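You operate a simulated robot arm through the tools that you are given. There is no shell and no other tool. Be economical: measure what you need, move in short steps, check, and stop when the job is done.

Carry out the task below with a simulated two-armed robot. There is one attempt and no reset: what you move stays moved.

## Task
Take the spare pulley on the top of the jug table and put it away on the wall ledge. Then take the seed plate from the top of the sample table and leave it on the bench top. Then take the blue shim from the top of the sample table and put it on top of the silver change pulley there. Keep to this order.

It is judged by the outcome, as a careful person would: the job done as asked, and still so three seconds after it is handed in. It fails if anything else is knocked over, pushed out of place, dropped, spilled or broken.

## Robot
Two 7-joint arms with two-finger parallel grippers on one trunk, on a base that drives. Base frame: it is fixed to the floor where the robot stands at the start and does not move with it; the origin is under the middle of the robot, x ahead of it, y to its left, z up; the surface under the hand at the start is at about z = 780. Lengths are in mm, angles in degrees, forces in N, time in s.
The left shoulder is at the start at [73, 182, 1086], the right one opposite. With the tool pointing down near the work surface each hand reaches from about 300 to 760 mm from the robot's upright axis, wherever it stands, measured 20 degrees to its own side. Places, roughly: bench top (45x25 cm) [740, 2020, 860]; change pulley [2250, 250, 750]; seed plate [2250, -1250, 750]; shim [2000, -250, 750]; wall ledge (32x22 cm) [-120, -8480, 920]. Payload 3.91 kg a hand.
The tool frame of a hand sits at the grasp point between the pads (the TCP): z along the fingers, y along the line on which they close. The tips reach 30 mm beyond it. The gripper opens to 110 mm. The fingers are 20 mm wide and 10 mm thick; the gripper's body (48 by 112 mm) begins 55 mm behind the TCP.
Orientation is that of the tool frame in the base frame, as a unit quaternion [x, y, z, w]. With the fingers straight down and closing along the base's y, the tool's x points along the base's -x, its y along +y and its z along -z.

## Interface
- The arms move only by the tool apply_moves. It takes "left_commands", "right_commands" or both (then of equal length, played together; a hand with none holds still); each is a list that holds one entry, the list of rows, each a list of 7 numbers: the shift along the tool's x, y, z in units of 25 mm (1.0 is 25 mm), then the turn, a rotation vector about the tool's x, y, z in units of 5 degrees (1.0 is 5 degrees), then the closure, from 0 (fully open) to 1 (shut). In form: [[[x, y, z, rx, ry, rz, jaw], ...]]. A call has 1 to 8 rows; each row shifts and turns the commanded pose from where the row before left it, along the tool's axes as they then stand. A call with a number of a shift or a turn outside -1 to 1 is refused whole. Each row takes 0.2 s and may step no farther than 50 mm and 8.6 degrees from the row before; otherwise, or with a gripper value out of range, the whole call is refused. A pose out of reach is approached as far as the arm can. The call stops where the force on the tool passes 40 N (or 10 N more than at its start, if that is more) or the arm is blocked; 0.2 s more then pass. The fingers move at their own pace (about 72 mm/s each) and stop on an object; they squeeze with about 41 N. The grip force told is the motor's: it shows also when the fingers shut on nothing. Time passes only in rows, and 0.2 s behind the last, so rows that do not move let the fingers close. The reply holds the time, the measured pose of the TCP, the force on the tool along the base axes, the opening and the grip force, in the units named above and with some noise, with the torque about the TCP (base axes, N m) and any sound that the robot's microphone picked up.
- Cameras (640 x 400 px; columns grow to the right, rows downward): "scene" is now at [209.1, 34.9, 1267.1]; the picture's right is [0.40, -0.91, 0.00], its down [-0.57, -0.25, -0.78] and it looks along [0.72, 0.32, -0.62] (base axes); focal length 228 px, centre (320, 200). "left" rides on the left gripper at [72, -17, -103] in its tool frame; the picture's right is [0.23, 0.97, 0.00], its down [-0.76, 0.18, -0.62] and it looks along [-0.61, 0.14, 0.78] (tool axes); focal length 222 px, centre (320, 200). "right" rides on the right gripper at [72, 17, -103] in its tool frame; the picture's right is [-0.23, 0.97, 0.00], its down [-0.76, -0.18, -0.62] and it looks along [-0.61, -0.14, 0.78] (tool axes); focal length 222 px, centre (320, 200). There is no depth. A picture from a camera that has moved, and an enlarged one, comes with that camera's place and axes in the base frame and with its lens.
- capture(camera): a new picture of that camera. The clock stands still meanwhile.
- slide_trunk(by): slides the trunk up (or, below 0, down) by that many mm; the arms and the scene camera ride with it, the base frame stays. It gives what a move gives, with no picture.
- base_move(legs): drives the robot by 1 to 6 legs, each [ahead, left, turn to the left] in mm, mm and degrees, along the robot's own axes; the way and the turn of a leg run together, so that a leg with both is an arc; at most 1500 mm and 180 degrees a leg. The arms and the cameras ride along, it lands a little off, and it stops where it bumps. It gives what a move gives.
- head_to(pan, tilt): turns the head with the scene camera to pan (to the left, within 80 degrees either way) and tilt (down, from -29 to 69), counted from straight ahead of the robot. It gives what a move gives.
- zoom(camera, box): a new picture of the part [left, top, right, bottom] of that camera's present view, enlarged. The clock stands still meanwhile.
- close_job(): hands the job in; it is judged then, once.

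Go step by step. Nothing tells you exact positions but the pictures and the camera data: compare them with the known pose of the tool, close in by small moves and look again before you grip or let go. The budget is 165 turns and 122 pictures, counting those below and the enlarged ones. Unless the task says otherwise, let go and move clear before handing in, and close with one line.

The tools are called after "Call:" as a command line: name --argument value ..., lists and objects as JSON in quotes. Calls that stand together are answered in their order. apply_moves: Moves the arms, as the interface text tells. Its arguments: {"type":"object","properties":{"left_commands":{"type":"array"},"right_commands":{"type":"array"}},"required":[]} The other tools are called the same way: slide_trunk (by) slides the trunk up or down; base_move (legs) drives the base; head_to (pan, tilt) turns the head that bears the scene camera; capture (camera) takes a picture; zoom (camera, box) takes an enlarged picture of a part of a camera's view; close_job () hands the job in.

At the start:

```text
t: 0.0
left_ee_pos: [423.0, 453.3, 1129.8]
left_tcp_rot: [0.0, 1.0, 0.0, 0.001]
left_contact_force: [0.4, -0.5, -0.4]
left_ft_torque: [0.01, 0.03, 0.01]
left_grip_width: 109.9
left_grasp_force: 0.1
right_ee_pos: [461.7, -41.1, 1051.0]
right_tcp_rot: [0.0, 1.0, 0.001, 0.001]
right_contact_force: [-0.8, -0.1, 0.9]
right_ft_torque: [-0.01, 0.01, 0.0]
right_grip_width: 110.2
right_grasp_force: 0.1
trunk travel left (down, up): [-350.0, 164.0]
robot x, y, heading: [-1.3, 0.7, 0.0]
head pan, tilt: [23.9, 38.4]
```

scene: 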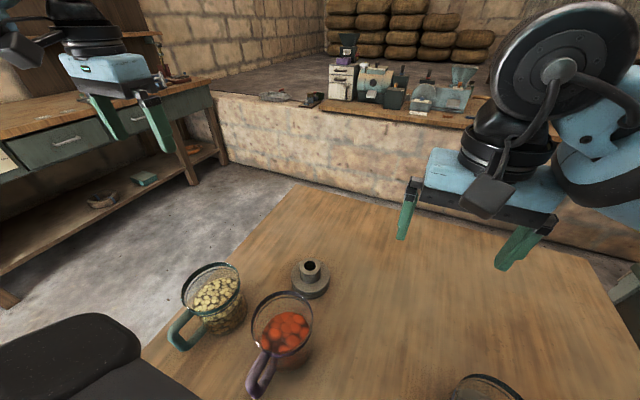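
right: 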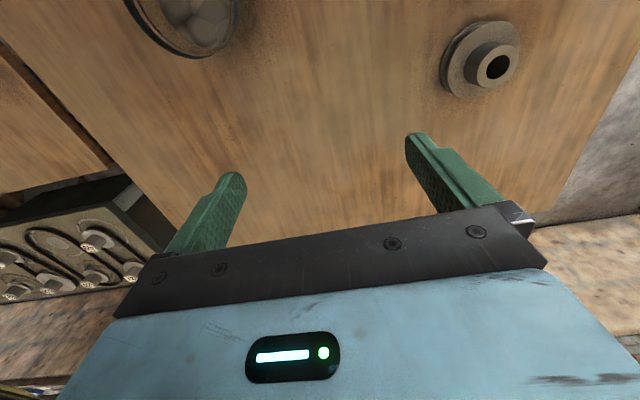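
left: 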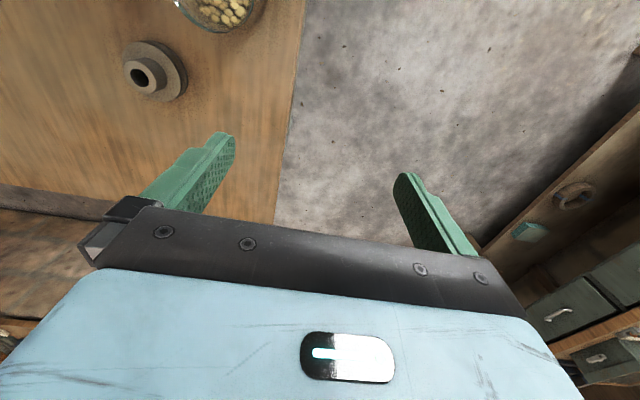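

The spare pulley stands near [462, 173, 780] between two jugs and the table's far side. I'll take an enlarged look at it before moving the left arm.

Call:
zoom --camera "scene" --box '[230, 230, 390, 330]'

Call:
zoom --camera "left" --box '[80, 0, 280, 125]'

```text
4.00 times, centred on (310, 280) of scene
camera zoom: at [209.1, 34.9, 1267.1], right [0.4, -0.91, 0.0], down [-0.57, -0.25, -0.78], along [0.72, 0.32, -0.62], focal length 914 px, centre (360, -120)
```

zoom: 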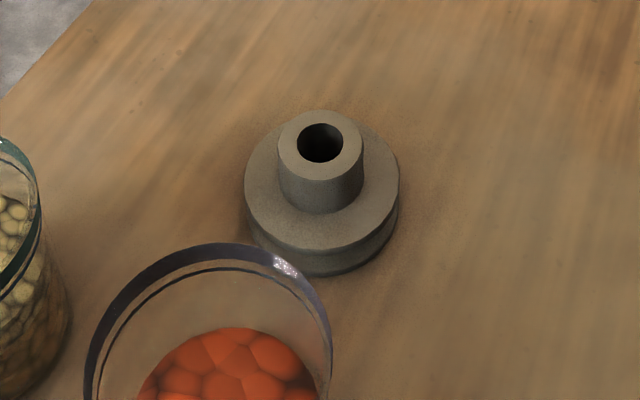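

```text
3.20 times, centred on (180, 62) of left
camera zoom: at [349.5, 437.1, 1231.0], right [-0.23, 0.97, 0.0], down [0.76, 0.18, 0.62], along [0.61, 0.14, -0.78], focal length 711 px, centre (768, 640)
```

zoom: 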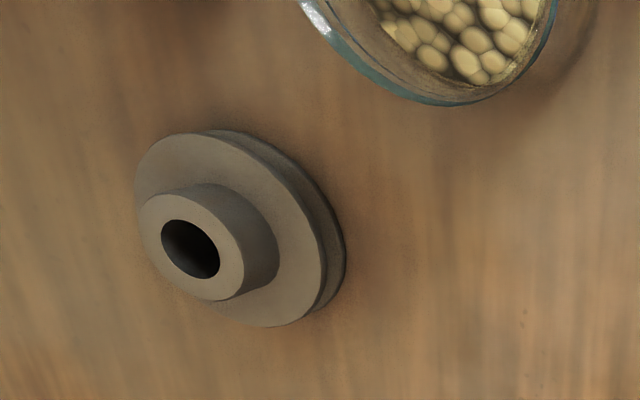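

The pulley is at about [478, 180], its hub about 47 mm across with its top near z = 841 and the flange top near 805. I bring the left hand above it and move the right one aside.

Call:
apply_moves --left_commands '[[[-0.2, -1, 0.3, 0, 0, 0, 0], [-0.2, -1, 0.3, 0, 0, 0, 0], [-0.2, -1, 0.3, 0, 0, 0, 0], [-0.2, -1, 0.3, 0, 0, 0, 0], [-0.2, -1, 0.3, 0, 0, 0, 0], [-0.2, -1, 0.3, 0, 0, 0, 0], [-0.2, -1, 0.3, 0, 0, 0, 0], [-0.2, -1, 0.3, 0, 0, 0, 0]]]' --right_commands '[[[0, -0.6, 0, 0, 0, 0, 0], [0, -0.6, 0, 0, 0, 0, 0], [0, -0.6, 0, 0, 0, 0, 0], [0, -0.6, 0, 0, 0, 0, 0], [0, -0.6, 0, 0, 0, 0, 0], [0, -0.6, 0, 0, 0, 0, 0], [0, -0.6, 0, 0, 0, 0, 0], [0, -0.6, 0, 0, 0, 0, 0]]]'

Call:
apply_moves --left_commands '[[[-0.2, -1, 1, 0, 0, 0, 0], [-0.2, -1, 1, 0, 0, 0, 0], [-0.2, -0.9, 1, 0, 0, 0, 0], [0, 0, 1, 0, 0, 0, 0], [0, 0, 0.3, 0, 0, 0, 0]]]'

Call:
capture --camera "left"

Call:
capture --camera "scene"

```text
t: 1.8
left_ee_pos: [462.3, 252.8, 1067.6]
left_tcp_rot: [0.0, 1.0, -0.001, 0.0]
left_contact_force: [0.3, -0.1, -0.1]
left_ft_torque: [-0.03, -0.01, 0.0]
left_grip_width: 110.1
left_grasp_force: 0.1
right_ee_pos: [462.5, -162.8, 1052.1]
right_tcp_rot: [0.0, 1.0, 0.001, 0.0]
right_contact_force: [0.6, -0.5, 0.0]
right_ft_torque: [0.0, -0.02, 0.01]
right_grip_width: 109.9
right_grasp_force: 0.1
trunk travel left (down, up): [-350.0, 164.0]
robot x, y, heading: [-2.8, -0.3, 0.3]
head pan, tilt: [23.9, 38.4]
```

```text
t: 3.0
left_ee_pos: [479.1, 181.0, 960.4]
left_tcp_rot: [0.001, 1.0, 0.0, 0.001]
left_contact_force: [-0.3, 0.1, -0.7]
left_ft_torque: [0.02, 0.01, 0.0]
left_grip_width: 109.7
left_grasp_force: 0.1
right_ee_pos: [461.4, -162.4, 1051.5]
right_tcp_rot: [0.0, 1.0, 0.0, 0.001]
right_contact_force: [-0.6, 0.1, -0.5]
right_ft_torque: [0.02, -0.01, -0.01]
right_grip_width: 110.1
right_grasp_force: 0.0
trunk travel left (down, up): [-350.0, 164.0]
robot x, y, heading: [5.9, 3.1, -0.2]
head pan, tilt: [23.9, 38.4]
```

```text
116 pictures are left
camera left: at [405.0, 164.6, 1062.4], right [-0.23, 0.97, 0.0], down [0.76, 0.18, 0.62], along [0.61, 0.14, -0.78], focal length 222 px, centre (320, 200)
```

left: 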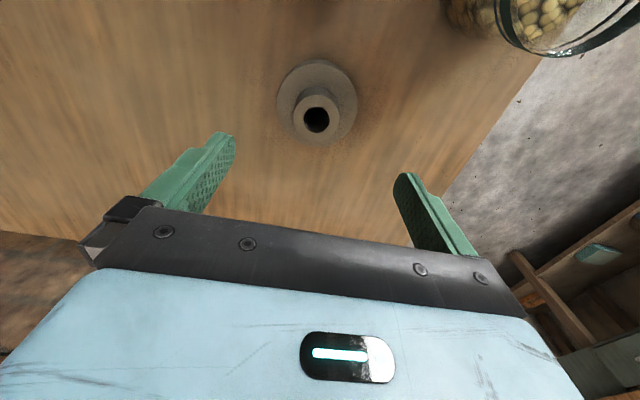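

```text
115 pictures are left
camera scene: at [209.2, 34.9, 1267.1], right [0.4, -0.91, 0.0], down [-0.57, -0.25, -0.78], along [0.72, 0.32, -0.62], focal length 228 px, centre (320, 200)
```

scene: 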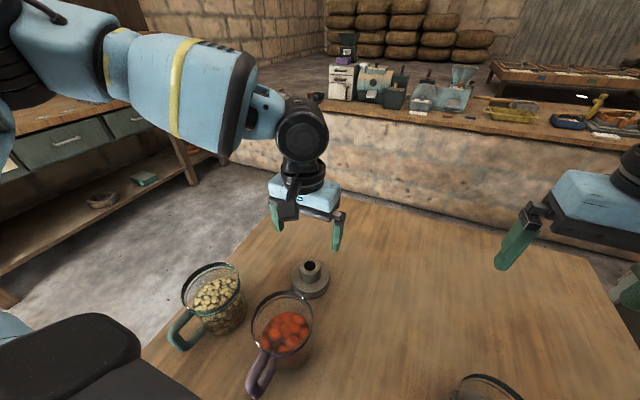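

Hub centre reads [479, 178], well aligned with the hand. I lower to 845 and look once before closing.

Call:
apply_moves --left_commands '[[[0, -0.1, 1, 0, 0, 0, 0], [0, 0, 1, 0, 0, 0, 0], [0, 0, 1, 0, 0, 0, 0], [0, 0, 1, 0, 0, 0, 0], [0, 0, 0.6, 0, 0, 0, 0], [0, 0, 0, 0, 0, 0, 0]]]'

Call:
capture --camera "left"

Call:
zoom --camera "scene" --box '[230, 200, 390, 300]'

```text
t: 4.4
left_ee_pos: [476.4, 178.9, 843.9]
left_tcp_rot: [0.0, 1.0, 0.0, 0.001]
left_contact_force: [0.4, -1.2, 0.6]
left_ft_torque: [0.03, -0.02, 0.0]
left_grip_width: 110.1
left_grasp_force: 0.1
right_ee_pos: [461.9, -162.5, 1052.6]
right_tcp_rot: [0.0, 1.0, -0.001, 0.001]
right_contact_force: [0.4, 0.2, 1.2]
right_ft_torque: [0.01, 0.04, -0.02]
right_grip_width: 109.6
right_grasp_force: 0.0
trunk travel left (down, up): [-350.0, 164.0]
robot x, y, heading: [0.3, -0.9, 0.1]
head pan, tilt: [23.9, 38.4]
```

```text
114 pictures are left
camera left: at [403.1, 162.0, 947.2], right [-0.23, 0.97, 0.0], down [0.76, 0.18, 0.62], along [0.61, 0.14, -0.78], focal length 222 px, centre (320, 200)
```

left: 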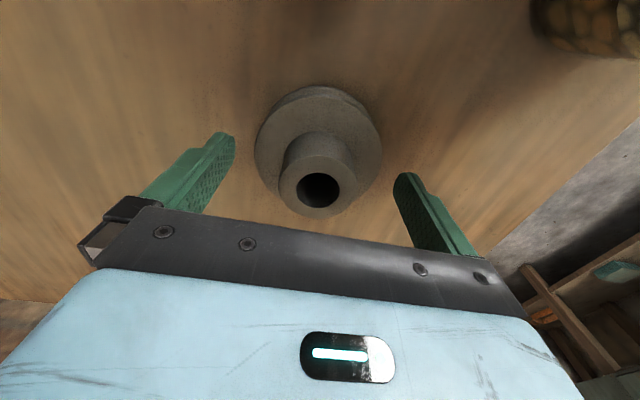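

```text
4.00 times, centred on (310, 250) of scene
camera zoom: at [209.0, 34.9, 1267.1], right [0.4, -0.91, 0.0], down [-0.57, -0.25, -0.78], along [0.72, 0.32, -0.62], focal length 914 px, centre (360, 0)
```

zoom: 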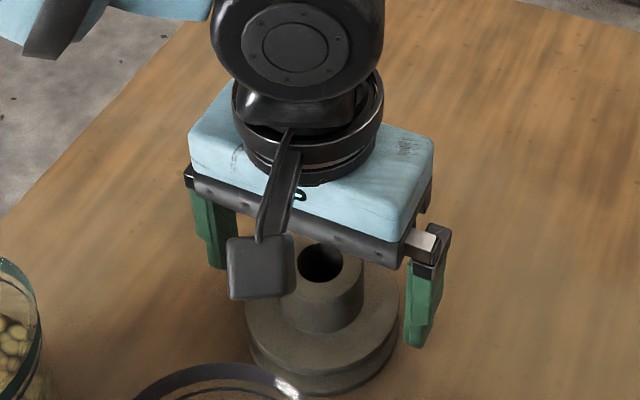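

The hub is centred between the fingers with its top at TCP level, so I close.

Call:
apply_moves --left_commands '[[[0, -0.04, 0, 0, 0, 0, 0.4], [0, 0, 0, 0, 0, 0, 0.7], [0, 0, 0, 0, 0, 0, 1], [0, 0, 0, 0, 0, 0, 1], [0, 0, 0, 0, 0, 0, 1]]]'

Call:
capture --camera "left"

```text
t: 5.6
left_ee_pos: [477.3, 178.0, 844.0]
left_tcp_rot: [-0.001, 1.0, 0.0, 0.0]
left_contact_force: [0.7, 3.6, 0.9]
left_ft_torque: [-0.09, -0.01, 0.11]
left_grip_width: 47.3
left_grasp_force: 41.0
right_ee_pos: [461.3, -162.2, 1052.4]
right_tcp_rot: [0.0, 1.0, 0.0, 0.001]
right_contact_force: [-0.2, 0.0, 0.3]
right_ft_torque: [-0.01, -0.01, 0.01]
right_grip_width: 110.1
right_grasp_force: 0.0
trunk travel left (down, up): [-350.0, 164.0]
robot x, y, heading: [-0.9, -0.1, -0.0]
head pan, tilt: [23.9, 38.4]
```

```text
112 pictures are left
camera left: at [404.2, 161.4, 947.6], right [-0.23, 0.97, 0.0], down [0.76, 0.18, 0.62], along [0.61, 0.14, -0.78], focal length 222 px, centre (320, 200)
```

left: 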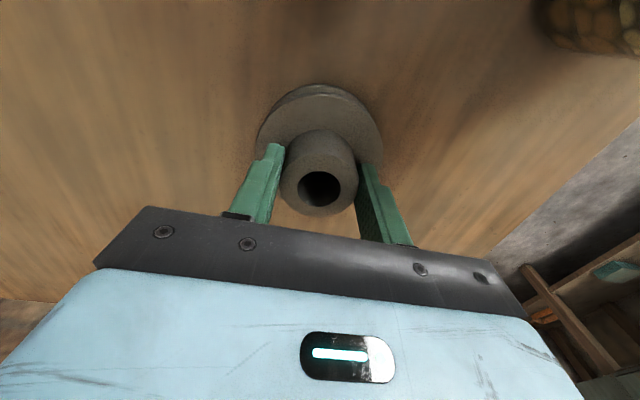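

Gripped at 47.3 mm. I lift straight up and check the weight.

Call:
apply_moves --left_commands '[[[0, 0, -0.6, 0, 0, 0, 1], [0, 0, -1, 0, 0, 0, 1], [0, 0, -1, 0, 0, 0, 1], [0, 0, -1, 0, 0, 0, 1], [0, 0, -1, 0, 0, 0, 1], [0, 0, -1, 0, 0, 0, 1], [0, 0, -1, 0, 0, 0, 1], [0, 0, -1, 0, 0, 0, 1]]]'

Call:
head_to --pan -70 --tilt 15

Call:
capture --camera "scene"

Call:
capture --camera "left"

```text
t: 7.4
left_ee_pos: [478.2, 177.9, 1034.5]
left_tcp_rot: [0.0, 1.0, 0.0, 0.0]
left_contact_force: [0.3, 0.4, -11.4]
left_ft_torque: [0.01, 0.04, 0.0]
left_grip_width: 47.4
left_grasp_force: 40.7
right_ee_pos: [461.4, -162.4, 1051.6]
right_tcp_rot: [0.0, 1.0, 0.0, 0.0]
right_contact_force: [-0.3, 0.7, -0.4]
right_ft_torque: [0.01, 0.01, -0.01]
right_grip_width: 110.0
right_grasp_force: 0.1
trunk travel left (down, up): [-350.0, 164.0]
robot x, y, heading: [1.5, -2.6, -0.1]
head pan, tilt: [23.9, 38.4]
```

```text
t: 9.1
left_ee_pos: [478.8, 177.9, 1033.7]
left_tcp_rot: [0.0, 1.0, 0.0, 0.0]
left_contact_force: [0.4, 0.7, -12.5]
left_ft_torque: [0.0, 0.02, 0.0]
left_grip_width: 47.4
left_grasp_force: 40.8
right_ee_pos: [461.8, -161.4, 1052.5]
right_tcp_rot: [0.001, 1.0, 0.001, -0.001]
right_contact_force: [1.2, 1.6, 0.4]
right_ft_torque: [0.0, -0.01, 0.01]
right_grip_width: 110.0
right_grasp_force: 0.0
trunk travel left (down, up): [-350.0, 164.0]
robot x, y, heading: [-1.8, -1.8, -0.3]
head pan, tilt: [-70.0, 15.0]
```

```text
111 pictures are left
camera scene: at [163.2, -87.4, 1304.1], right [-0.94, -0.34, 0.0], down [-0.09, 0.24, -0.97], along [0.33, -0.91, -0.26], focal length 228 px, centre (320, 200)
```

scene: 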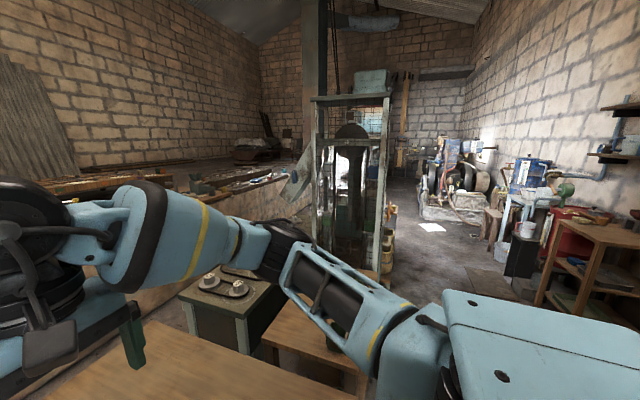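

```text
110 pictures are left
camera left: at [406.0, 160.8, 1136.9], right [-0.23, 0.97, 0.0], down [0.76, 0.18, 0.62], along [0.61, 0.14, -0.78], focal length 222 px, centre (320, 200)
```

left: 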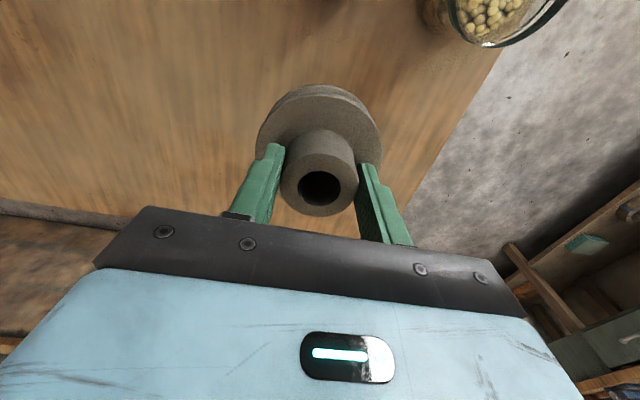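

The pulley is up, about 1.2 kg, firmly held. I look to the right-rear and left-rear for a free path before backing away from the table.

Call:
head_to --pan -80 --tilt 35

Call:
capture --camera "scene"

Call:
head_to --pan 80 --tilt 30

Call:
capture --camera "scene"

```text
t: 9.9
left_ee_pos: [479.0, 177.4, 1033.6]
left_tcp_rot: [0.0, 1.0, 0.0, 0.001]
left_contact_force: [0.4, 0.3, -11.3]
left_ft_torque: [-0.01, 0.04, 0.01]
left_grip_width: 47.2
left_grasp_force: 41.6
right_ee_pos: [462.3, -162.0, 1052.2]
right_tcp_rot: [-0.001, 1.0, 0.0, 0.0]
right_contact_force: [1.4, 0.0, -0.2]
right_ft_torque: [0.02, -0.02, 0.01]
right_grip_width: 110.2
right_grasp_force: 0.0
trunk travel left (down, up): [-350.0, 164.0]
robot x, y, heading: [3.4, -2.2, -0.0]
head pan, tilt: [-80.0, 35.0]
```

```text
109 pictures are left
camera scene: at [146.5, -86.3, 1272.2], right [-0.98, -0.17, 0.0], down [-0.1, 0.56, -0.82], along [0.14, -0.81, -0.57], focal length 228 px, centre (320, 200)
```

scene: 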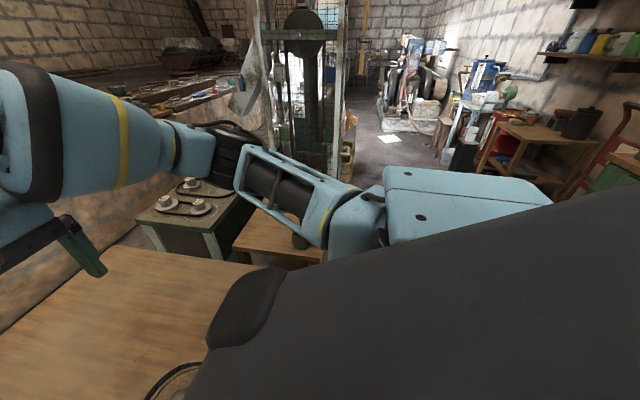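

```text
t: 12.4
left_ee_pos: [480.0, 177.1, 1033.3]
left_tcp_rot: [0.0, 1.0, 0.0, 0.0]
left_contact_force: [0.8, 0.8, -12.3]
left_ft_torque: [0.0, 0.08, -0.01]
left_grip_width: 47.4
left_grasp_force: 40.8
right_ee_pos: [461.4, -161.7, 1051.7]
right_tcp_rot: [0.0, 1.0, 0.0, -0.001]
right_contact_force: [-0.4, -0.7, 0.2]
right_ft_torque: [0.0, -0.02, 0.0]
right_grip_width: 110.2
right_grasp_force: 0.0
trunk travel left (down, up): [-350.0, 164.0]
robot x, y, heading: [0.8, -1.4, -0.0]
head pan, tilt: [80.0, 30.0]
```

```text
108 pictures are left
camera scene: at [146.9, 89.4, 1279.9], right [0.98, -0.17, 0.0], down [-0.09, -0.49, -0.87], along [0.15, 0.85, -0.5], focal length 228 px, centre (320, 200)
```

scene: 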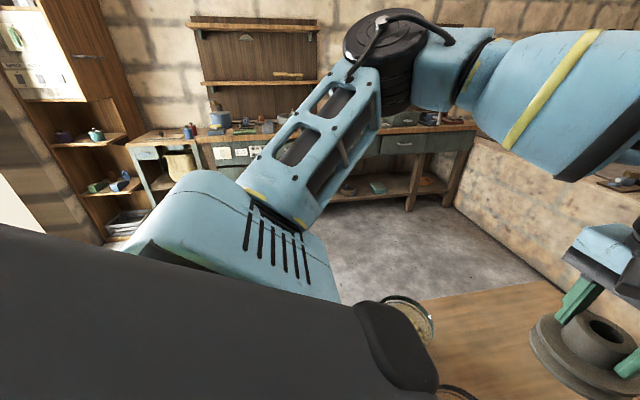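

Behind and to the right looks open; the aisle toward −y runs about x = −300. I back away from the table 500 mm first, then turn right to look along the aisle.

Call:
base_move --legs '[[-500, 0, 0]]'

Call:
base_move --legs '[[0, 0, -90]]'

Call:
head_to --pan 0 --tilt 20

Call:
capture --camera "scene"

```text
t: 15.3
left_ee_pos: [-22.7, 178.2, 1034.6]
left_tcp_rot: [-0.002, 1.0, 0.0, 0.0]
left_contact_force: [-0.6, 0.5, -11.9]
left_ft_torque: [-0.02, 0.07, 0.02]
left_grip_width: 46.9
left_grasp_force: 41.3
right_ee_pos: [-38.4, -161.2, 1051.9]
right_tcp_rot: [-0.003, 1.0, 0.001, -0.001]
right_contact_force: [-0.2, 0.2, -0.2]
right_ft_torque: [0.0, -0.02, 0.03]
right_grip_width: 110.0
right_grasp_force: 0.0
trunk travel left (down, up): [-350.0, 164.0]
robot x, y, heading: [-497.9, -4.4, 0.1]
head pan, tilt: [80.0, 30.0]
```

```text
t: 19.5
left_ee_pos: [-318.3, -479.2, 1033.7]
left_tcp_rot: [0.703, 0.711, 0.0, -0.001]
left_contact_force: [0.0, -1.3, -11.9]
left_ft_torque: [0.06, -0.01, -0.01]
left_grip_width: 47.3
left_grasp_force: 41.2
right_ee_pos: [-657.2, -465.5, 1052.2]
right_tcp_rot: [0.703, 0.712, 0.0, 0.0]
right_contact_force: [-0.2, -0.2, 0.3]
right_ft_torque: [-0.01, 0.03, 0.04]
right_grip_width: 109.8
right_grasp_force: 0.0
trunk travel left (down, up): [-350.0, 164.0]
robot x, y, heading: [-504.6, 1.1, -89.2]
head pan, tilt: [80.0, 30.0]
```

```text
t: 21.1
left_ee_pos: [-317.7, -477.6, 1033.8]
left_tcp_rot: [0.703, 0.711, 0.001, -0.001]
left_contact_force: [0.3, -0.1, -11.3]
left_ft_torque: [0.03, 0.0, 0.03]
left_grip_width: 47.0
left_grasp_force: 40.6
right_ee_pos: [-656.7, -466.2, 1052.8]
right_tcp_rot: [0.703, 0.711, -0.001, 0.0]
right_contact_force: [-0.3, -0.1, 0.1]
right_ft_torque: [0.0, 0.01, -0.01]
right_grip_width: 109.9
right_grasp_force: 0.2
trunk travel left (down, up): [-350.0, 164.0]
robot x, y, heading: [-502.9, -3.2, -89.5]
head pan, tilt: [0.0, 20.0]
```

```text
107 pictures are left
camera scene: at [-499.3, -226.9, 1295.9], right [-1.0, -0.01, 0.0], down [0.0, 0.34, -0.94], along [0.01, -0.94, -0.34], focal length 228 px, centre (320, 200)
```

scene: 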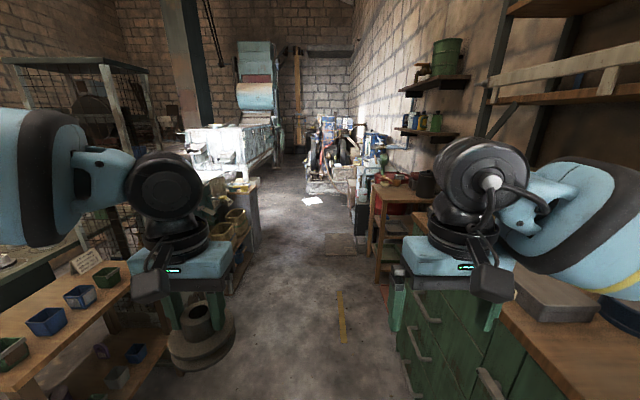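

The aisle runs between a drawer bench on the right (x < −900) and racks on the left (x > 230). I drive down it about 1.5 m, drifting slightly left, and look again.

Call:
base_move --legs '[[1500, 150, 0]]'

Call:
capture --camera "scene"

```text
refused: leg 1 is longer than a leg can be; nothing moved
```

```text
106 pictures are left
camera scene: at [-499.3, -226.9, 1295.9], right [-1.0, -0.01, 0.0], down [0.0, 0.34, -0.94], along [0.01, -0.94, -0.34], focal length 228 px, centre (320, 200)
```

scene: 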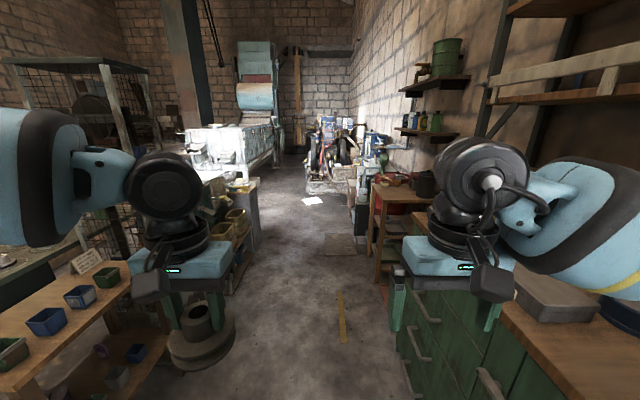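

The leg was just too long; I repeat with shorter legs.

Call:
base_move --legs '[[700, 120, 0], [900, 50, 0]]'

Call:
capture --camera "scene"

```text
t: 29.3
left_ee_pos: [-119.9, -2080.9, 1034.5]
left_tcp_rot: [0.702, 0.712, 0.002, -0.001]
left_contact_force: [0.6, -0.2, -12.3]
left_ft_torque: [0.02, 0.0, 0.03]
left_grip_width: 46.3
left_grasp_force: 40.9
right_ee_pos: [-460.0, -2068.6, 1051.0]
right_tcp_rot: [0.702, 0.712, -0.001, 0.0]
right_contact_force: [0.2, 0.8, -0.1]
right_ft_torque: [0.01, 0.0, 0.0]
right_grip_width: 110.1
right_grasp_force: 0.1
trunk travel left (down, up): [-350.0, 164.0]
robot x, y, heading: [-305.7, -1602.5, -88.9]
head pan, tilt: [0.0, 20.0]
```

```text
105 pictures are left
camera scene: at [-302.2, -1830.0, 1295.9], right [-1.0, -0.01, 0.0], down [0.0, 0.34, -0.94], along [0.01, -0.94, -0.34], focal length 228 px, centre (320, 200)
```

scene: 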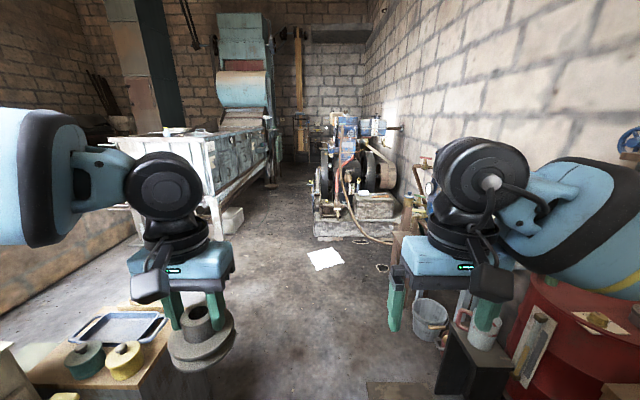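

I'm at y ≈ −1600. A low table lies on the left to about y = −2400, the machine plinth starts near y = −4200 right of x ≈ −220, and the tall white trough is left of x ≈ 700. I raise the trunk for clearance, go straight, then shift left.

Call:
slide_trunk --by 120

Call:
base_move --legs '[[1300, 0, 0], [500, 500, 0]]'

Call:
capture --camera "scene"

```text
t: 30.8
left_ee_pos: [-120.0, -2082.1, 1152.3]
left_tcp_rot: [0.702, 0.712, 0.002, 0.0]
left_contact_force: [0.5, 0.6, -12.4]
left_ft_torque: [0.03, -0.01, 0.0]
left_grip_width: 46.5
left_grasp_force: 40.7
right_ee_pos: [-460.1, -2069.1, 1170.9]
right_tcp_rot: [0.702, 0.712, 0.0, -0.001]
right_contact_force: [-0.5, 0.0, 0.0]
right_ft_torque: [-0.01, 0.0, -0.01]
right_grip_width: 109.9
right_grasp_force: 0.1
trunk travel left (down, up): [-470.0, 44.0]
robot x, y, heading: [-303.7, -1604.0, -89.2]
head pan, tilt: [0.0, 20.0]
```

```text
t: 41.9
left_ee_pos: [398.3, -3870.8, 1154.7]
left_tcp_rot: [0.704, 0.71, 0.001, -0.001]
left_contact_force: [-0.7, -0.6, -11.4]
left_ft_torque: [0.03, -0.02, -0.02]
left_grip_width: 46.3
left_grasp_force: 41.0
right_ee_pos: [58.9, -3856.8, 1172.4]
right_tcp_rot: [0.704, 0.711, 0.0, 0.0]
right_contact_force: [0.0, -0.8, 0.5]
right_ft_torque: [0.03, -0.03, -0.02]
right_grip_width: 109.8
right_grasp_force: 0.0
trunk travel left (down, up): [-470.0, 44.0]
robot x, y, heading: [219.1, -3384.9, -89.7]
head pan, tilt: [0.0, 20.0]
```

```text
104 pictures are left
camera scene: at [217.0, -3553.5, 1435.7], right [-1.0, -0.01, 0.0], down [0.0, 0.34, -0.94], along [0.01, -0.94, -0.34], focal length 228 px, centre (320, 200)
```

scene: 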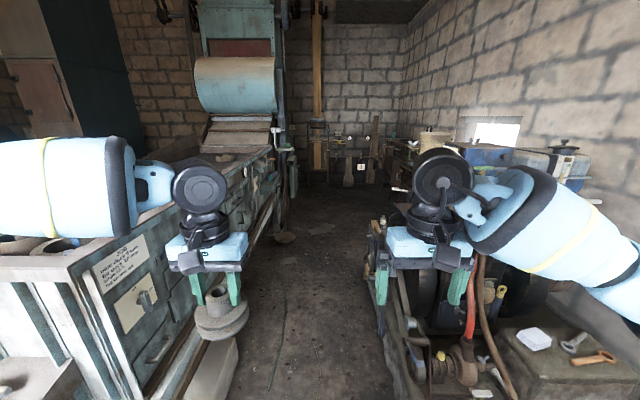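

The aisle is clear and centred near x = 220; the ledge appears at the far wall around pixel (338, 144). I advance 1500 mm and look.

Call:
base_move --legs '[[1500, 0, 0]]'

Call:
capture --camera "scene"

```text
t: 49.3
left_ee_pos: [384.1, -5377.2, 1153.9]
left_tcp_rot: [0.712, 0.702, 0.0, -0.001]
left_contact_force: [0.2, -0.9, -11.5]
left_ft_torque: [0.05, 0.01, -0.01]
left_grip_width: 46.5
left_grasp_force: 41.1
right_ee_pos: [45.0, -5357.0, 1171.6]
right_tcp_rot: [0.711, 0.703, 0.0, 0.001]
right_contact_force: [0.0, -0.4, -0.6]
right_ft_torque: [-0.02, 0.03, -0.01]
right_grip_width: 109.8
right_grasp_force: 0.0
trunk travel left (down, up): [-470.0, 44.0]
robot x, y, heading: [210.5, -4900.1, -90.8]
head pan, tilt: [0.0, 20.0]
```

```text
103 pictures are left
camera scene: at [209.3, -5056.0, 1435.7], right [-1.0, 0.01, 0.0], down [0.0, 0.34, -0.94], along [-0.01, -0.94, -0.34], focal length 228 px, centre (320, 200)
```

scene: 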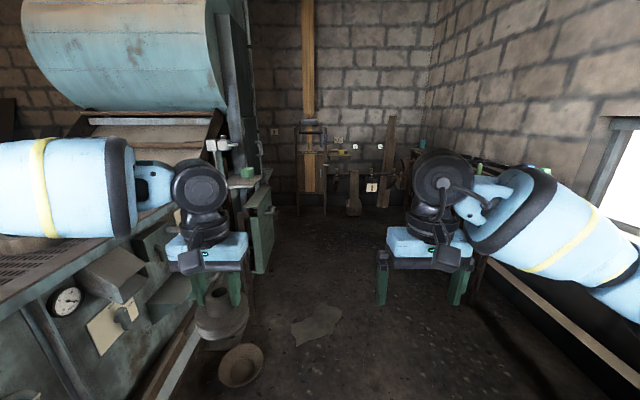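

Something lies on the floor ahead at about [190, −6320]. I zoom on it and on the ledge.

Call:
zoom --camera "scene" --box '[200, 270, 392, 390]'

Call:
zoom --camera "scene" --box '[260, 110, 452, 230]'

```text
3.33 times, centred on (296, 330) of scene
camera zoom: at [209.3, -5056.0, 1435.7], right [-1.0, 0.01, 0.0], down [0.0, 0.34, -0.94], along [-0.01, -0.94, -0.34], focal length 762 px, centre (400, -233)
```

zoom: 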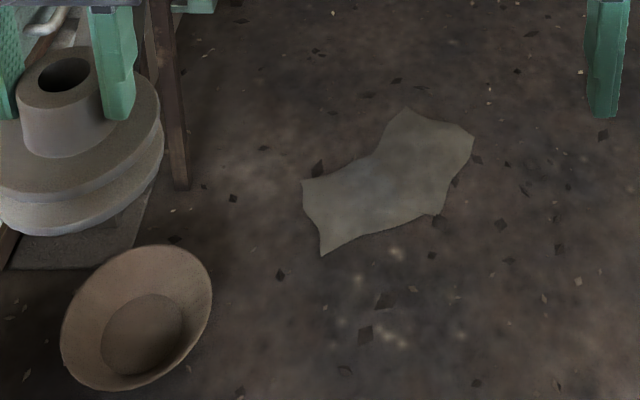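

```text
3.33 times, centred on (356, 170) of scene
camera zoom: at [209.3, -5056.0, 1435.7], right [-1.0, 0.01, 0.0], down [0.0, 0.34, -0.94], along [-0.01, -0.94, -0.34], focal length 762 px, centre (200, 300)
```

zoom: 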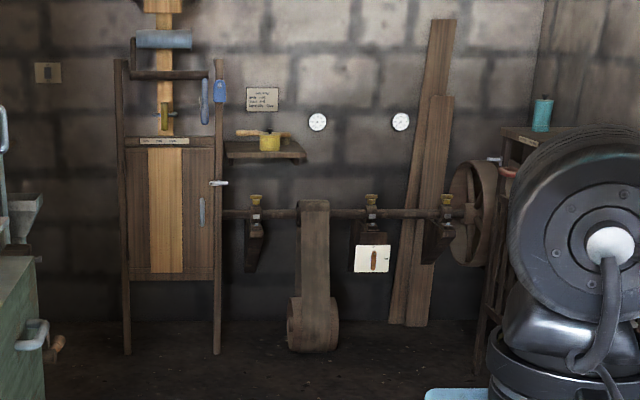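

The floor scrap is flat cloth; the ledge at the far wall carries a yellow pot and a spoon near its middle. I shift right toward x ≈ −150 while advancing, and look again.

Call:
base_move --legs '[[300, 0, 0.8], [600, -330, 0]]'

Call:
head_to --pan -15 --tilt 30

Call:
capture --camera "scene"

```text
t: 53.7
left_ee_pos: [211.3, -6099.3, 1149.4]
left_tcp_rot: [0.71, 0.704, 0.006, -0.003]
left_contact_force: [-0.1, -2.0, -12.7]
left_ft_torque: [0.08, 0.0, 0.03]
left_grip_width: 46.0
left_grasp_force: 41.0
right_ee_pos: [-128.5, -6080.3, 1169.5]
right_tcp_rot: [0.709, 0.705, 0.002, -0.001]
right_contact_force: [-0.5, -0.9, -1.8]
right_ft_torque: [0.09, -0.02, -0.01]
right_grip_width: 110.0
right_grasp_force: 0.2
trunk travel left (down, up): [-470.0, 44.0]
robot x, y, heading: [40.7, -5611.9, -90.2]
head pan, tilt: [0.0, 20.0]
stopped in leg 2: the robot was blocked; the commanded pose is now the measured one
```

```text
t: 54.4
left_ee_pos: [214.8, -6093.6, 1153.2]
left_tcp_rot: [0.71, 0.704, 0.002, 0.0]
left_contact_force: [0.4, 0.3, -11.1]
left_ft_torque: [0.04, -0.02, 0.03]
left_grip_width: 46.0
left_grasp_force: 40.8
right_ee_pos: [-125.9, -6074.1, 1173.4]
right_tcp_rot: [0.709, 0.705, 0.0, 0.001]
right_contact_force: [0.1, 0.1, 0.5]
right_ft_torque: [-0.02, -0.01, 0.01]
right_grip_width: 110.1
right_grasp_force: 0.0
trunk travel left (down, up): [-470.0, 44.0]
robot x, y, heading: [40.0, -5614.5, -90.4]
head pan, tilt: [-15.0, 30.0]
```

```text
100 pictures are left
camera scene: at [13.7, -5768.0, 1419.8], right [-0.96, 0.26, 0.0], down [0.13, 0.48, -0.87], along [-0.23, -0.84, -0.5], focal length 228 px, centre (320, 200)
```

scene: 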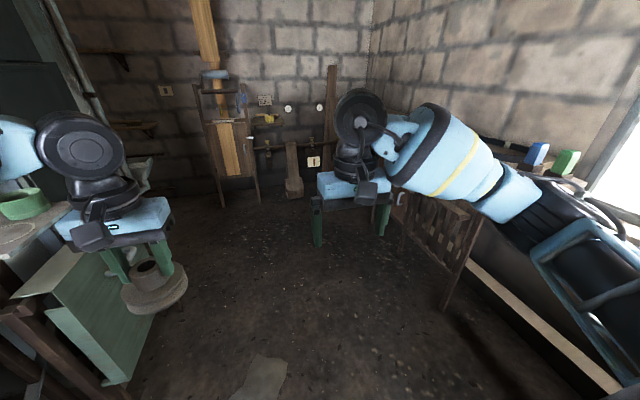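

The base touched something while sliding right, most likely the machine plinth beside me. I look down to the right to see it before going on.

Call:
head_to --pan -80 --tilt 50

Call:
capture --camera "scene"

```text
t: 55.8
left_ee_pos: [213.3, -6095.2, 1152.7]
left_tcp_rot: [0.71, 0.704, 0.001, -0.001]
left_contact_force: [0.2, 0.2, -11.9]
left_ft_torque: [0.05, 0.02, 0.02]
left_grip_width: 46.0
left_grasp_force: 41.0
right_ee_pos: [-124.5, -6076.0, 1172.9]
right_tcp_rot: [0.71, 0.705, 0.0, 0.0]
right_contact_force: [0.4, -0.2, 0.0]
right_ft_torque: [-0.04, -0.01, 0.0]
right_grip_width: 109.9
right_grasp_force: 0.1
trunk travel left (down, up): [-470.0, 44.0]
robot x, y, heading: [42.3, -5614.9, -90.4]
head pan, tilt: [-80.0, 50.0]
```

```text
99 pictures are left
camera scene: at [-38.7, -5694.7, 1390.2], right [-0.17, 0.99, 0.0], down [0.75, 0.13, -0.64], along [-0.63, -0.11, -0.77], focal length 228 px, centre (320, 200)
```

scene: 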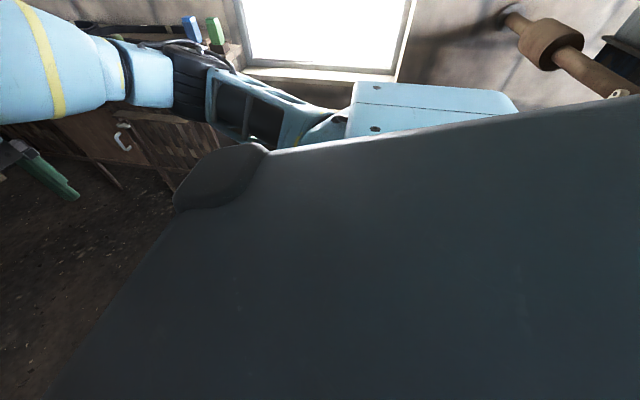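

I can't see it past the body; I ease 40 mm left and go ahead past it.

Call:
base_move --legs '[[0, 50, 0], [600, 0, 0]]'

Call:
head_to --pan -15 --tilt 30

Call:
capture --camera "scene"

```text
t: 59.9
left_ee_pos: [249.4, -6687.9, 1154.6]
left_tcp_rot: [0.714, 0.7, 0.002, 0.0]
left_contact_force: [-0.1, -0.3, -11.9]
left_ft_torque: [0.05, 0.0, 0.01]
left_grip_width: 45.8
left_grasp_force: 40.9
right_ee_pos: [-89.4, -6663.9, 1172.4]
right_tcp_rot: [0.714, 0.7, 0.0, 0.0]
right_contact_force: [0.0, 1.0, -0.4]
right_ft_torque: [0.02, -0.01, -0.02]
right_grip_width: 110.1
right_grasp_force: 0.1
trunk travel left (down, up): [-470.0, 44.0]
robot x, y, heading: [80.6, -6204.6, -91.3]
head pan, tilt: [-80.0, 50.0]
```

```text
t: 61.2
left_ee_pos: [248.9, -6688.6, 1154.0]
left_tcp_rot: [0.715, 0.7, 0.002, 0.0]
left_contact_force: [-0.2, -0.3, -11.8]
left_ft_torque: [0.02, -0.01, -0.01]
left_grip_width: 45.7
left_grasp_force: 40.9
right_ee_pos: [-90.4, -6663.6, 1172.5]
right_tcp_rot: [0.714, 0.7, 0.0, 0.001]
right_contact_force: [-0.1, 0.1, 0.5]
right_ft_torque: [0.02, -0.01, 0.0]
right_grip_width: 110.5
right_grasp_force: 0.0
trunk travel left (down, up): [-470.0, 44.0]
robot x, y, heading: [80.8, -6207.9, -91.3]
head pan, tilt: [-15.0, 30.0]
```

```text
98 pictures are left
camera scene: at [52.9, -6359.3, 1419.6], right [-0.96, 0.28, 0.0], down [0.14, 0.48, -0.87], along [-0.24, -0.83, -0.5], focal length 228 px, centre (320, 200)
```

scene: 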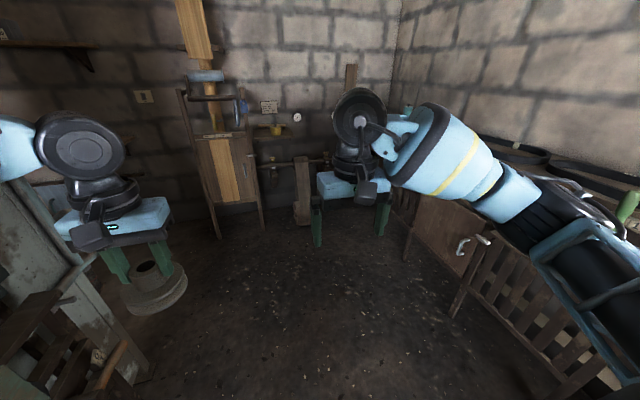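

Open floor now. I drive up to about [−150, −7600] and look closely at the ledge.

Call:
base_move --legs '[[700, 0, 1.3], [700, -200, 0]]'

Call:
head_to --pan 0 --tilt 30

Call:
capture --camera "scene"

```text
t: 68.6
left_ee_pos: [70.9, -8074.8, 1152.2]
left_tcp_rot: [0.702, 0.713, 0.001, -0.001]
left_contact_force: [0.7, 0.4, -12.3]
left_ft_torque: [0.03, -0.03, 0.02]
left_grip_width: 45.4
left_grasp_force: 41.2
right_ee_pos: [-267.7, -8064.7, 1172.1]
right_tcp_rot: [0.7, 0.714, -0.001, 0.001]
right_contact_force: [1.2, 0.2, -0.6]
right_ft_torque: [-0.01, 0.02, -0.01]
right_grip_width: 109.9
right_grasp_force: 0.1
trunk travel left (down, up): [-470.0, 44.0]
robot x, y, heading: [-118.6, -7596.6, -88.7]
head pan, tilt: [-15.0, 30.0]
```

```text
t: 69.3
left_ee_pos: [70.4, -8073.3, 1152.5]
left_tcp_rot: [0.701, 0.713, 0.002, -0.002]
left_contact_force: [-0.4, 1.5, -12.4]
left_ft_torque: [0.01, 0.02, -0.02]
left_grip_width: 45.4
left_grasp_force: 40.6
right_ee_pos: [-268.6, -8063.7, 1171.3]
right_tcp_rot: [0.7, 0.714, 0.0, 0.001]
right_contact_force: [0.5, -1.0, 0.0]
right_ft_torque: [-0.01, 0.0, -0.03]
right_grip_width: 109.7
right_grasp_force: 0.1
trunk travel left (down, up): [-470.0, 44.0]
robot x, y, heading: [-117.2, -7599.1, -88.9]
head pan, tilt: [0.0, 30.0]
```

```text
97 pictures are left
camera scene: at [-113.7, -7756.4, 1419.6], right [-1.0, -0.02, 0.0], down [-0.01, 0.5, -0.87], along [0.02, -0.87, -0.5], focal length 228 px, centre (320, 200)
```

scene: 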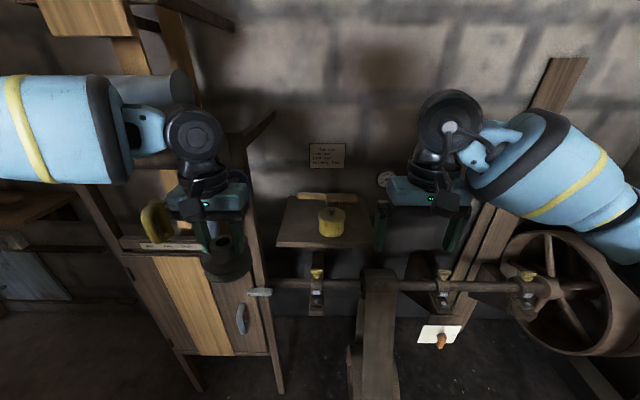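

I zoom on the ledge, and check the grip on the pulley, as the opening crept down by 2 mm.

Call:
zoom --camera "scene" --box '[255, 165, 415, 265]'

Call:
capture --camera "left"

```text
4.00 times, centred on (335, 215) of scene
camera zoom: at [-113.7, -7756.4, 1419.6], right [-1.0, -0.02, 0.0], down [-0.01, 0.5, -0.87], along [0.02, -0.87, -0.5], focal length 914 px, centre (260, 140)
```

zoom: 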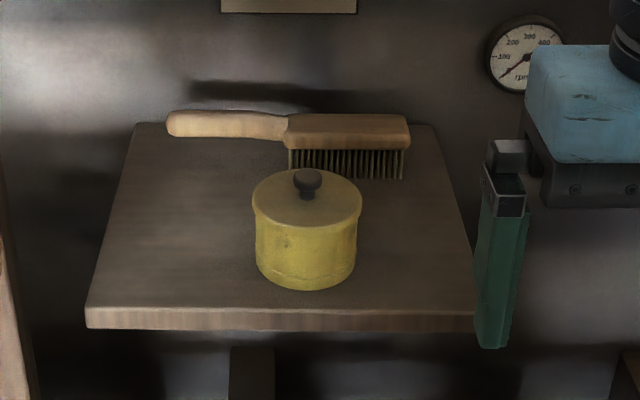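

```text
95 pictures are left
camera left: at [51.7, -8002.0, 1256.3], right [0.97, 0.24, 0.0], down [0.19, -0.76, 0.62], along [0.15, -0.6, -0.78], focal length 222 px, centre (320, 200)
```

left: 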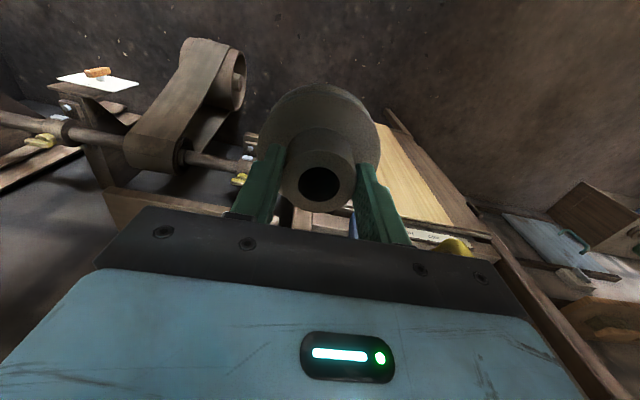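

The ledge has free space to the left of the pot, about x −85…45, y around −8430; a wooden frame stands left of it near x ≈ 100. I'll pull the right hand back, and bring the base to about [−250, −7800] so the left forearm comes in straighter.

Call:
apply_moves --right_commands '[[[1, 0, 0, 0, 0, 0, 0], [1, 0, 0, 0, 0, 0, 0], [1, -0.5, 0, 0, 0, 0, 0], [1, -0.5, 0, 0, 0, 0, 0], [0.6, -0.5, 0, 0, 0, 0, 0]]]'

Call:
base_move --legs '[[0, -135, -1.2], [200, 0, 0]]'

Call:
head_to --pan 10 --tilt 40

Call:
capture --camera "scene"

Call:
capture --camera "left"

```text
t: 70.5
left_ee_pos: [71.7, -8073.8, 1152.6]
left_tcp_rot: [0.701, 0.714, 0.002, -0.001]
left_contact_force: [0.7, -0.5, -11.6]
left_ft_torque: [0.04, -0.02, 0.0]
left_grip_width: 45.4
left_grasp_force: 41.0
right_ee_pos: [-310.3, -7947.5, 1172.5]
right_tcp_rot: [0.7, 0.714, -0.001, 0.001]
right_contact_force: [-0.2, -0.7, -1.1]
right_ft_torque: [0.01, 0.01, 0.05]
right_grip_width: 110.2
right_grasp_force: 0.1
trunk travel left (down, up): [-470.0, 44.0]
robot x, y, heading: [-115.7, -7599.0, -88.7]
head pan, tilt: [0.0, 30.0]
```

```text
t: 73.6
left_ee_pos: [-74.0, -8278.5, 1153.1]
left_tcp_rot: [0.709, 0.705, 0.002, -0.001]
left_contact_force: [-0.2, 0.2, -11.2]
left_ft_torque: [0.06, 0.0, -0.02]
left_grip_width: 45.7
left_grasp_force: 41.0
right_ee_pos: [-450.3, -8144.2, 1172.4]
right_tcp_rot: [0.708, 0.707, -0.001, 0.001]
right_contact_force: [-1.0, 0.1, 0.0]
right_ft_torque: [0.01, 0.03, 0.0]
right_grip_width: 110.0
right_grasp_force: 0.1
trunk travel left (down, up): [-470.0, 44.0]
robot x, y, heading: [-253.3, -7800.1, -89.9]
head pan, tilt: [0.0, 30.0]
```

```text
t: 74.3
left_ee_pos: [-73.6, -8278.9, 1152.5]
left_tcp_rot: [0.709, 0.705, 0.003, -0.002]
left_contact_force: [0.3, -0.3, -12.0]
left_ft_torque: [0.03, 0.02, -0.02]
left_grip_width: 45.4
left_grasp_force: 41.0
right_ee_pos: [-449.4, -8144.2, 1172.9]
right_tcp_rot: [0.708, 0.706, -0.001, 0.0]
right_contact_force: [-0.5, 0.1, 0.5]
right_ft_torque: [0.0, -0.04, 0.0]
right_grip_width: 110.3
right_grasp_force: 0.0
trunk travel left (down, up): [-470.0, 44.0]
robot x, y, heading: [-252.0, -7795.6, -89.9]
head pan, tilt: [10.0, 40.0]
```

```text
94 pictures are left
camera scene: at [-236.4, -7950.2, 1404.2], right [-0.99, -0.17, 0.0], down [-0.11, 0.63, -0.77], along [0.13, -0.75, -0.64], focal length 228 px, centre (320, 200)
```

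scene: 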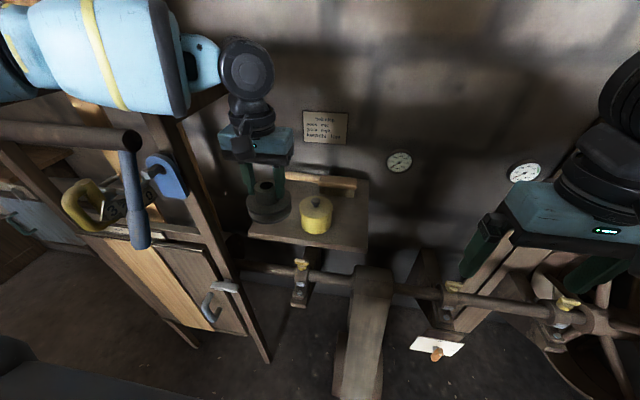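

```text
93 pictures are left
camera left: at [-91.1, -8205.8, 1256.1], right [0.97, 0.22, 0.0], down [0.17, -0.77, 0.62], along [0.14, -0.6, -0.79], focal length 222 px, centre (320, 200)
```

left: 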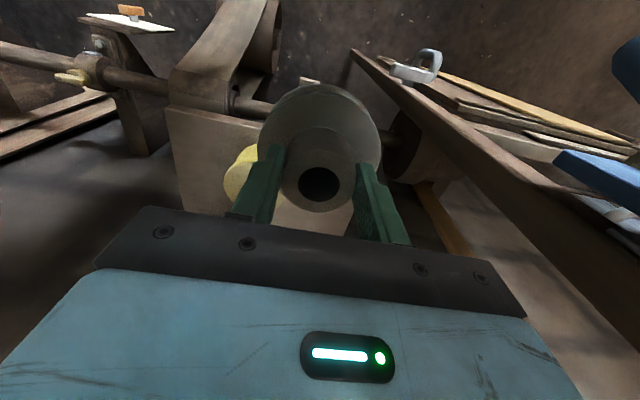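

A frame post (x ≈ 70, y ≈ −8270, up to z ≈ 1290) would foul my left forearm if I came in square. I plan to approach obliquely from the right, heading about −67°, so the forearm runs back along +y; first I look right to check room.

Call:
head_to --pan -50 --tilt 40

Call:
capture --camera "scene"

```text
t: 75.6
left_ee_pos: [-73.1, -8279.0, 1152.2]
left_tcp_rot: [0.709, 0.706, 0.002, -0.001]
left_contact_force: [0.7, -0.1, -12.0]
left_ft_torque: [0.05, 0.02, 0.02]
left_grip_width: 45.5
left_grasp_force: 41.0
right_ee_pos: [-449.9, -8143.7, 1172.6]
right_tcp_rot: [0.708, 0.706, 0.0, 0.001]
right_contact_force: [0.0, 0.4, 0.1]
right_ft_torque: [0.04, -0.01, 0.0]
right_grip_width: 110.1
right_grasp_force: 0.1
trunk travel left (down, up): [-470.0, 44.0]
robot x, y, heading: [-251.9, -7797.9, -90.3]
head pan, tilt: [-50.0, 40.0]
```

```text
92 pictures are left
camera scene: at [-316.1, -7920.5, 1404.3], right [-0.64, 0.77, 0.0], down [0.49, 0.41, -0.77], along [-0.59, -0.49, -0.64], focal length 228 px, centre (320, 200)
```

scene: 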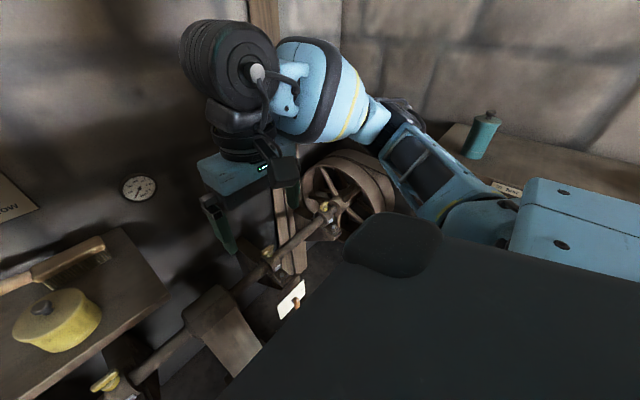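

There is room for a modest shift: I go to about [−495, −7877] at heading −70° in small legs.

Call:
slide_trunk --by 40

Call:
base_move --legs '[[0, -243, 0], [0, 0, 20], [75, 27, 0]]'

Call:
head_to --pan 30 --tilt 30

Call:
capture --camera "scene"

```text
t: 76.4
left_ee_pos: [-72.9, -8278.3, 1190.3]
left_tcp_rot: [0.708, 0.706, 0.003, -0.002]
left_contact_force: [0.9, 0.6, -11.9]
left_ft_torque: [0.05, 0.0, -0.01]
left_grip_width: 45.4
left_grasp_force: 41.3
right_ee_pos: [-450.1, -8145.3, 1211.7]
right_tcp_rot: [0.708, 0.707, 0.001, -0.001]
right_contact_force: [0.2, -0.7, 0.3]
right_ft_torque: [0.04, 0.0, 0.03]
right_grip_width: 110.0
right_grasp_force: 0.0
trunk travel left (down, up): [-510.0, 4.0]
robot x, y, heading: [-246.8, -7800.6, -90.4]
head pan, tilt: [-50.0, 40.0]
```

```text
t: 80.9
left_ee_pos: [-115.4, -8246.7, 1194.0]
left_tcp_rot: [0.575, 0.818, 0.003, -0.001]
left_contact_force: [0.7, 0.2, -10.9]
left_ft_torque: [0.04, 0.03, -0.01]
left_grip_width: 45.2
left_grasp_force: 41.3
right_ee_pos: [-515.1, -8250.1, 1213.6]
right_tcp_rot: [0.573, 0.82, -0.001, 0.001]
right_contact_force: [-0.3, 0.7, 0.0]
right_ft_torque: [0.01, 0.0, 0.01]
right_grip_width: 109.9
right_grasp_force: 0.0
trunk travel left (down, up): [-510.0, 4.0]
robot x, y, heading: [-443.9, -7854.7, -70.0]
head pan, tilt: [-50.0, 40.0]
```

```text
t: 82.5
left_ee_pos: [-115.3, -8245.6, 1192.4]
left_tcp_rot: [0.575, 0.818, 0.002, -0.002]
left_contact_force: [0.0, 0.6, -11.1]
left_ft_torque: [0.01, 0.01, 0.0]
left_grip_width: 45.6
left_grasp_force: 41.3
right_ee_pos: [-514.5, -8250.9, 1213.4]
right_tcp_rot: [0.573, 0.82, 0.0, 0.001]
right_contact_force: [-0.1, 0.4, 0.0]
right_ft_torque: [-0.01, 0.0, -0.02]
right_grip_width: 109.8
right_grasp_force: 0.1
trunk travel left (down, up): [-510.0, 4.0]
robot x, y, heading: [-446.3, -7860.9, -70.1]
head pan, tilt: [30.0, 30.0]
```

```text
91 pictures are left
camera scene: at [-372.1, -7931.0, 1464.1], right [-0.64, -0.77, 0.0], down [-0.38, 0.32, -0.87], along [0.66, -0.56, -0.5], focal length 228 px, centre (320, 200)
```

scene: 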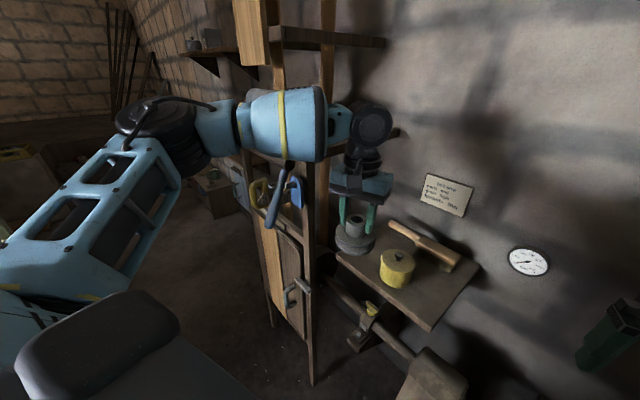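

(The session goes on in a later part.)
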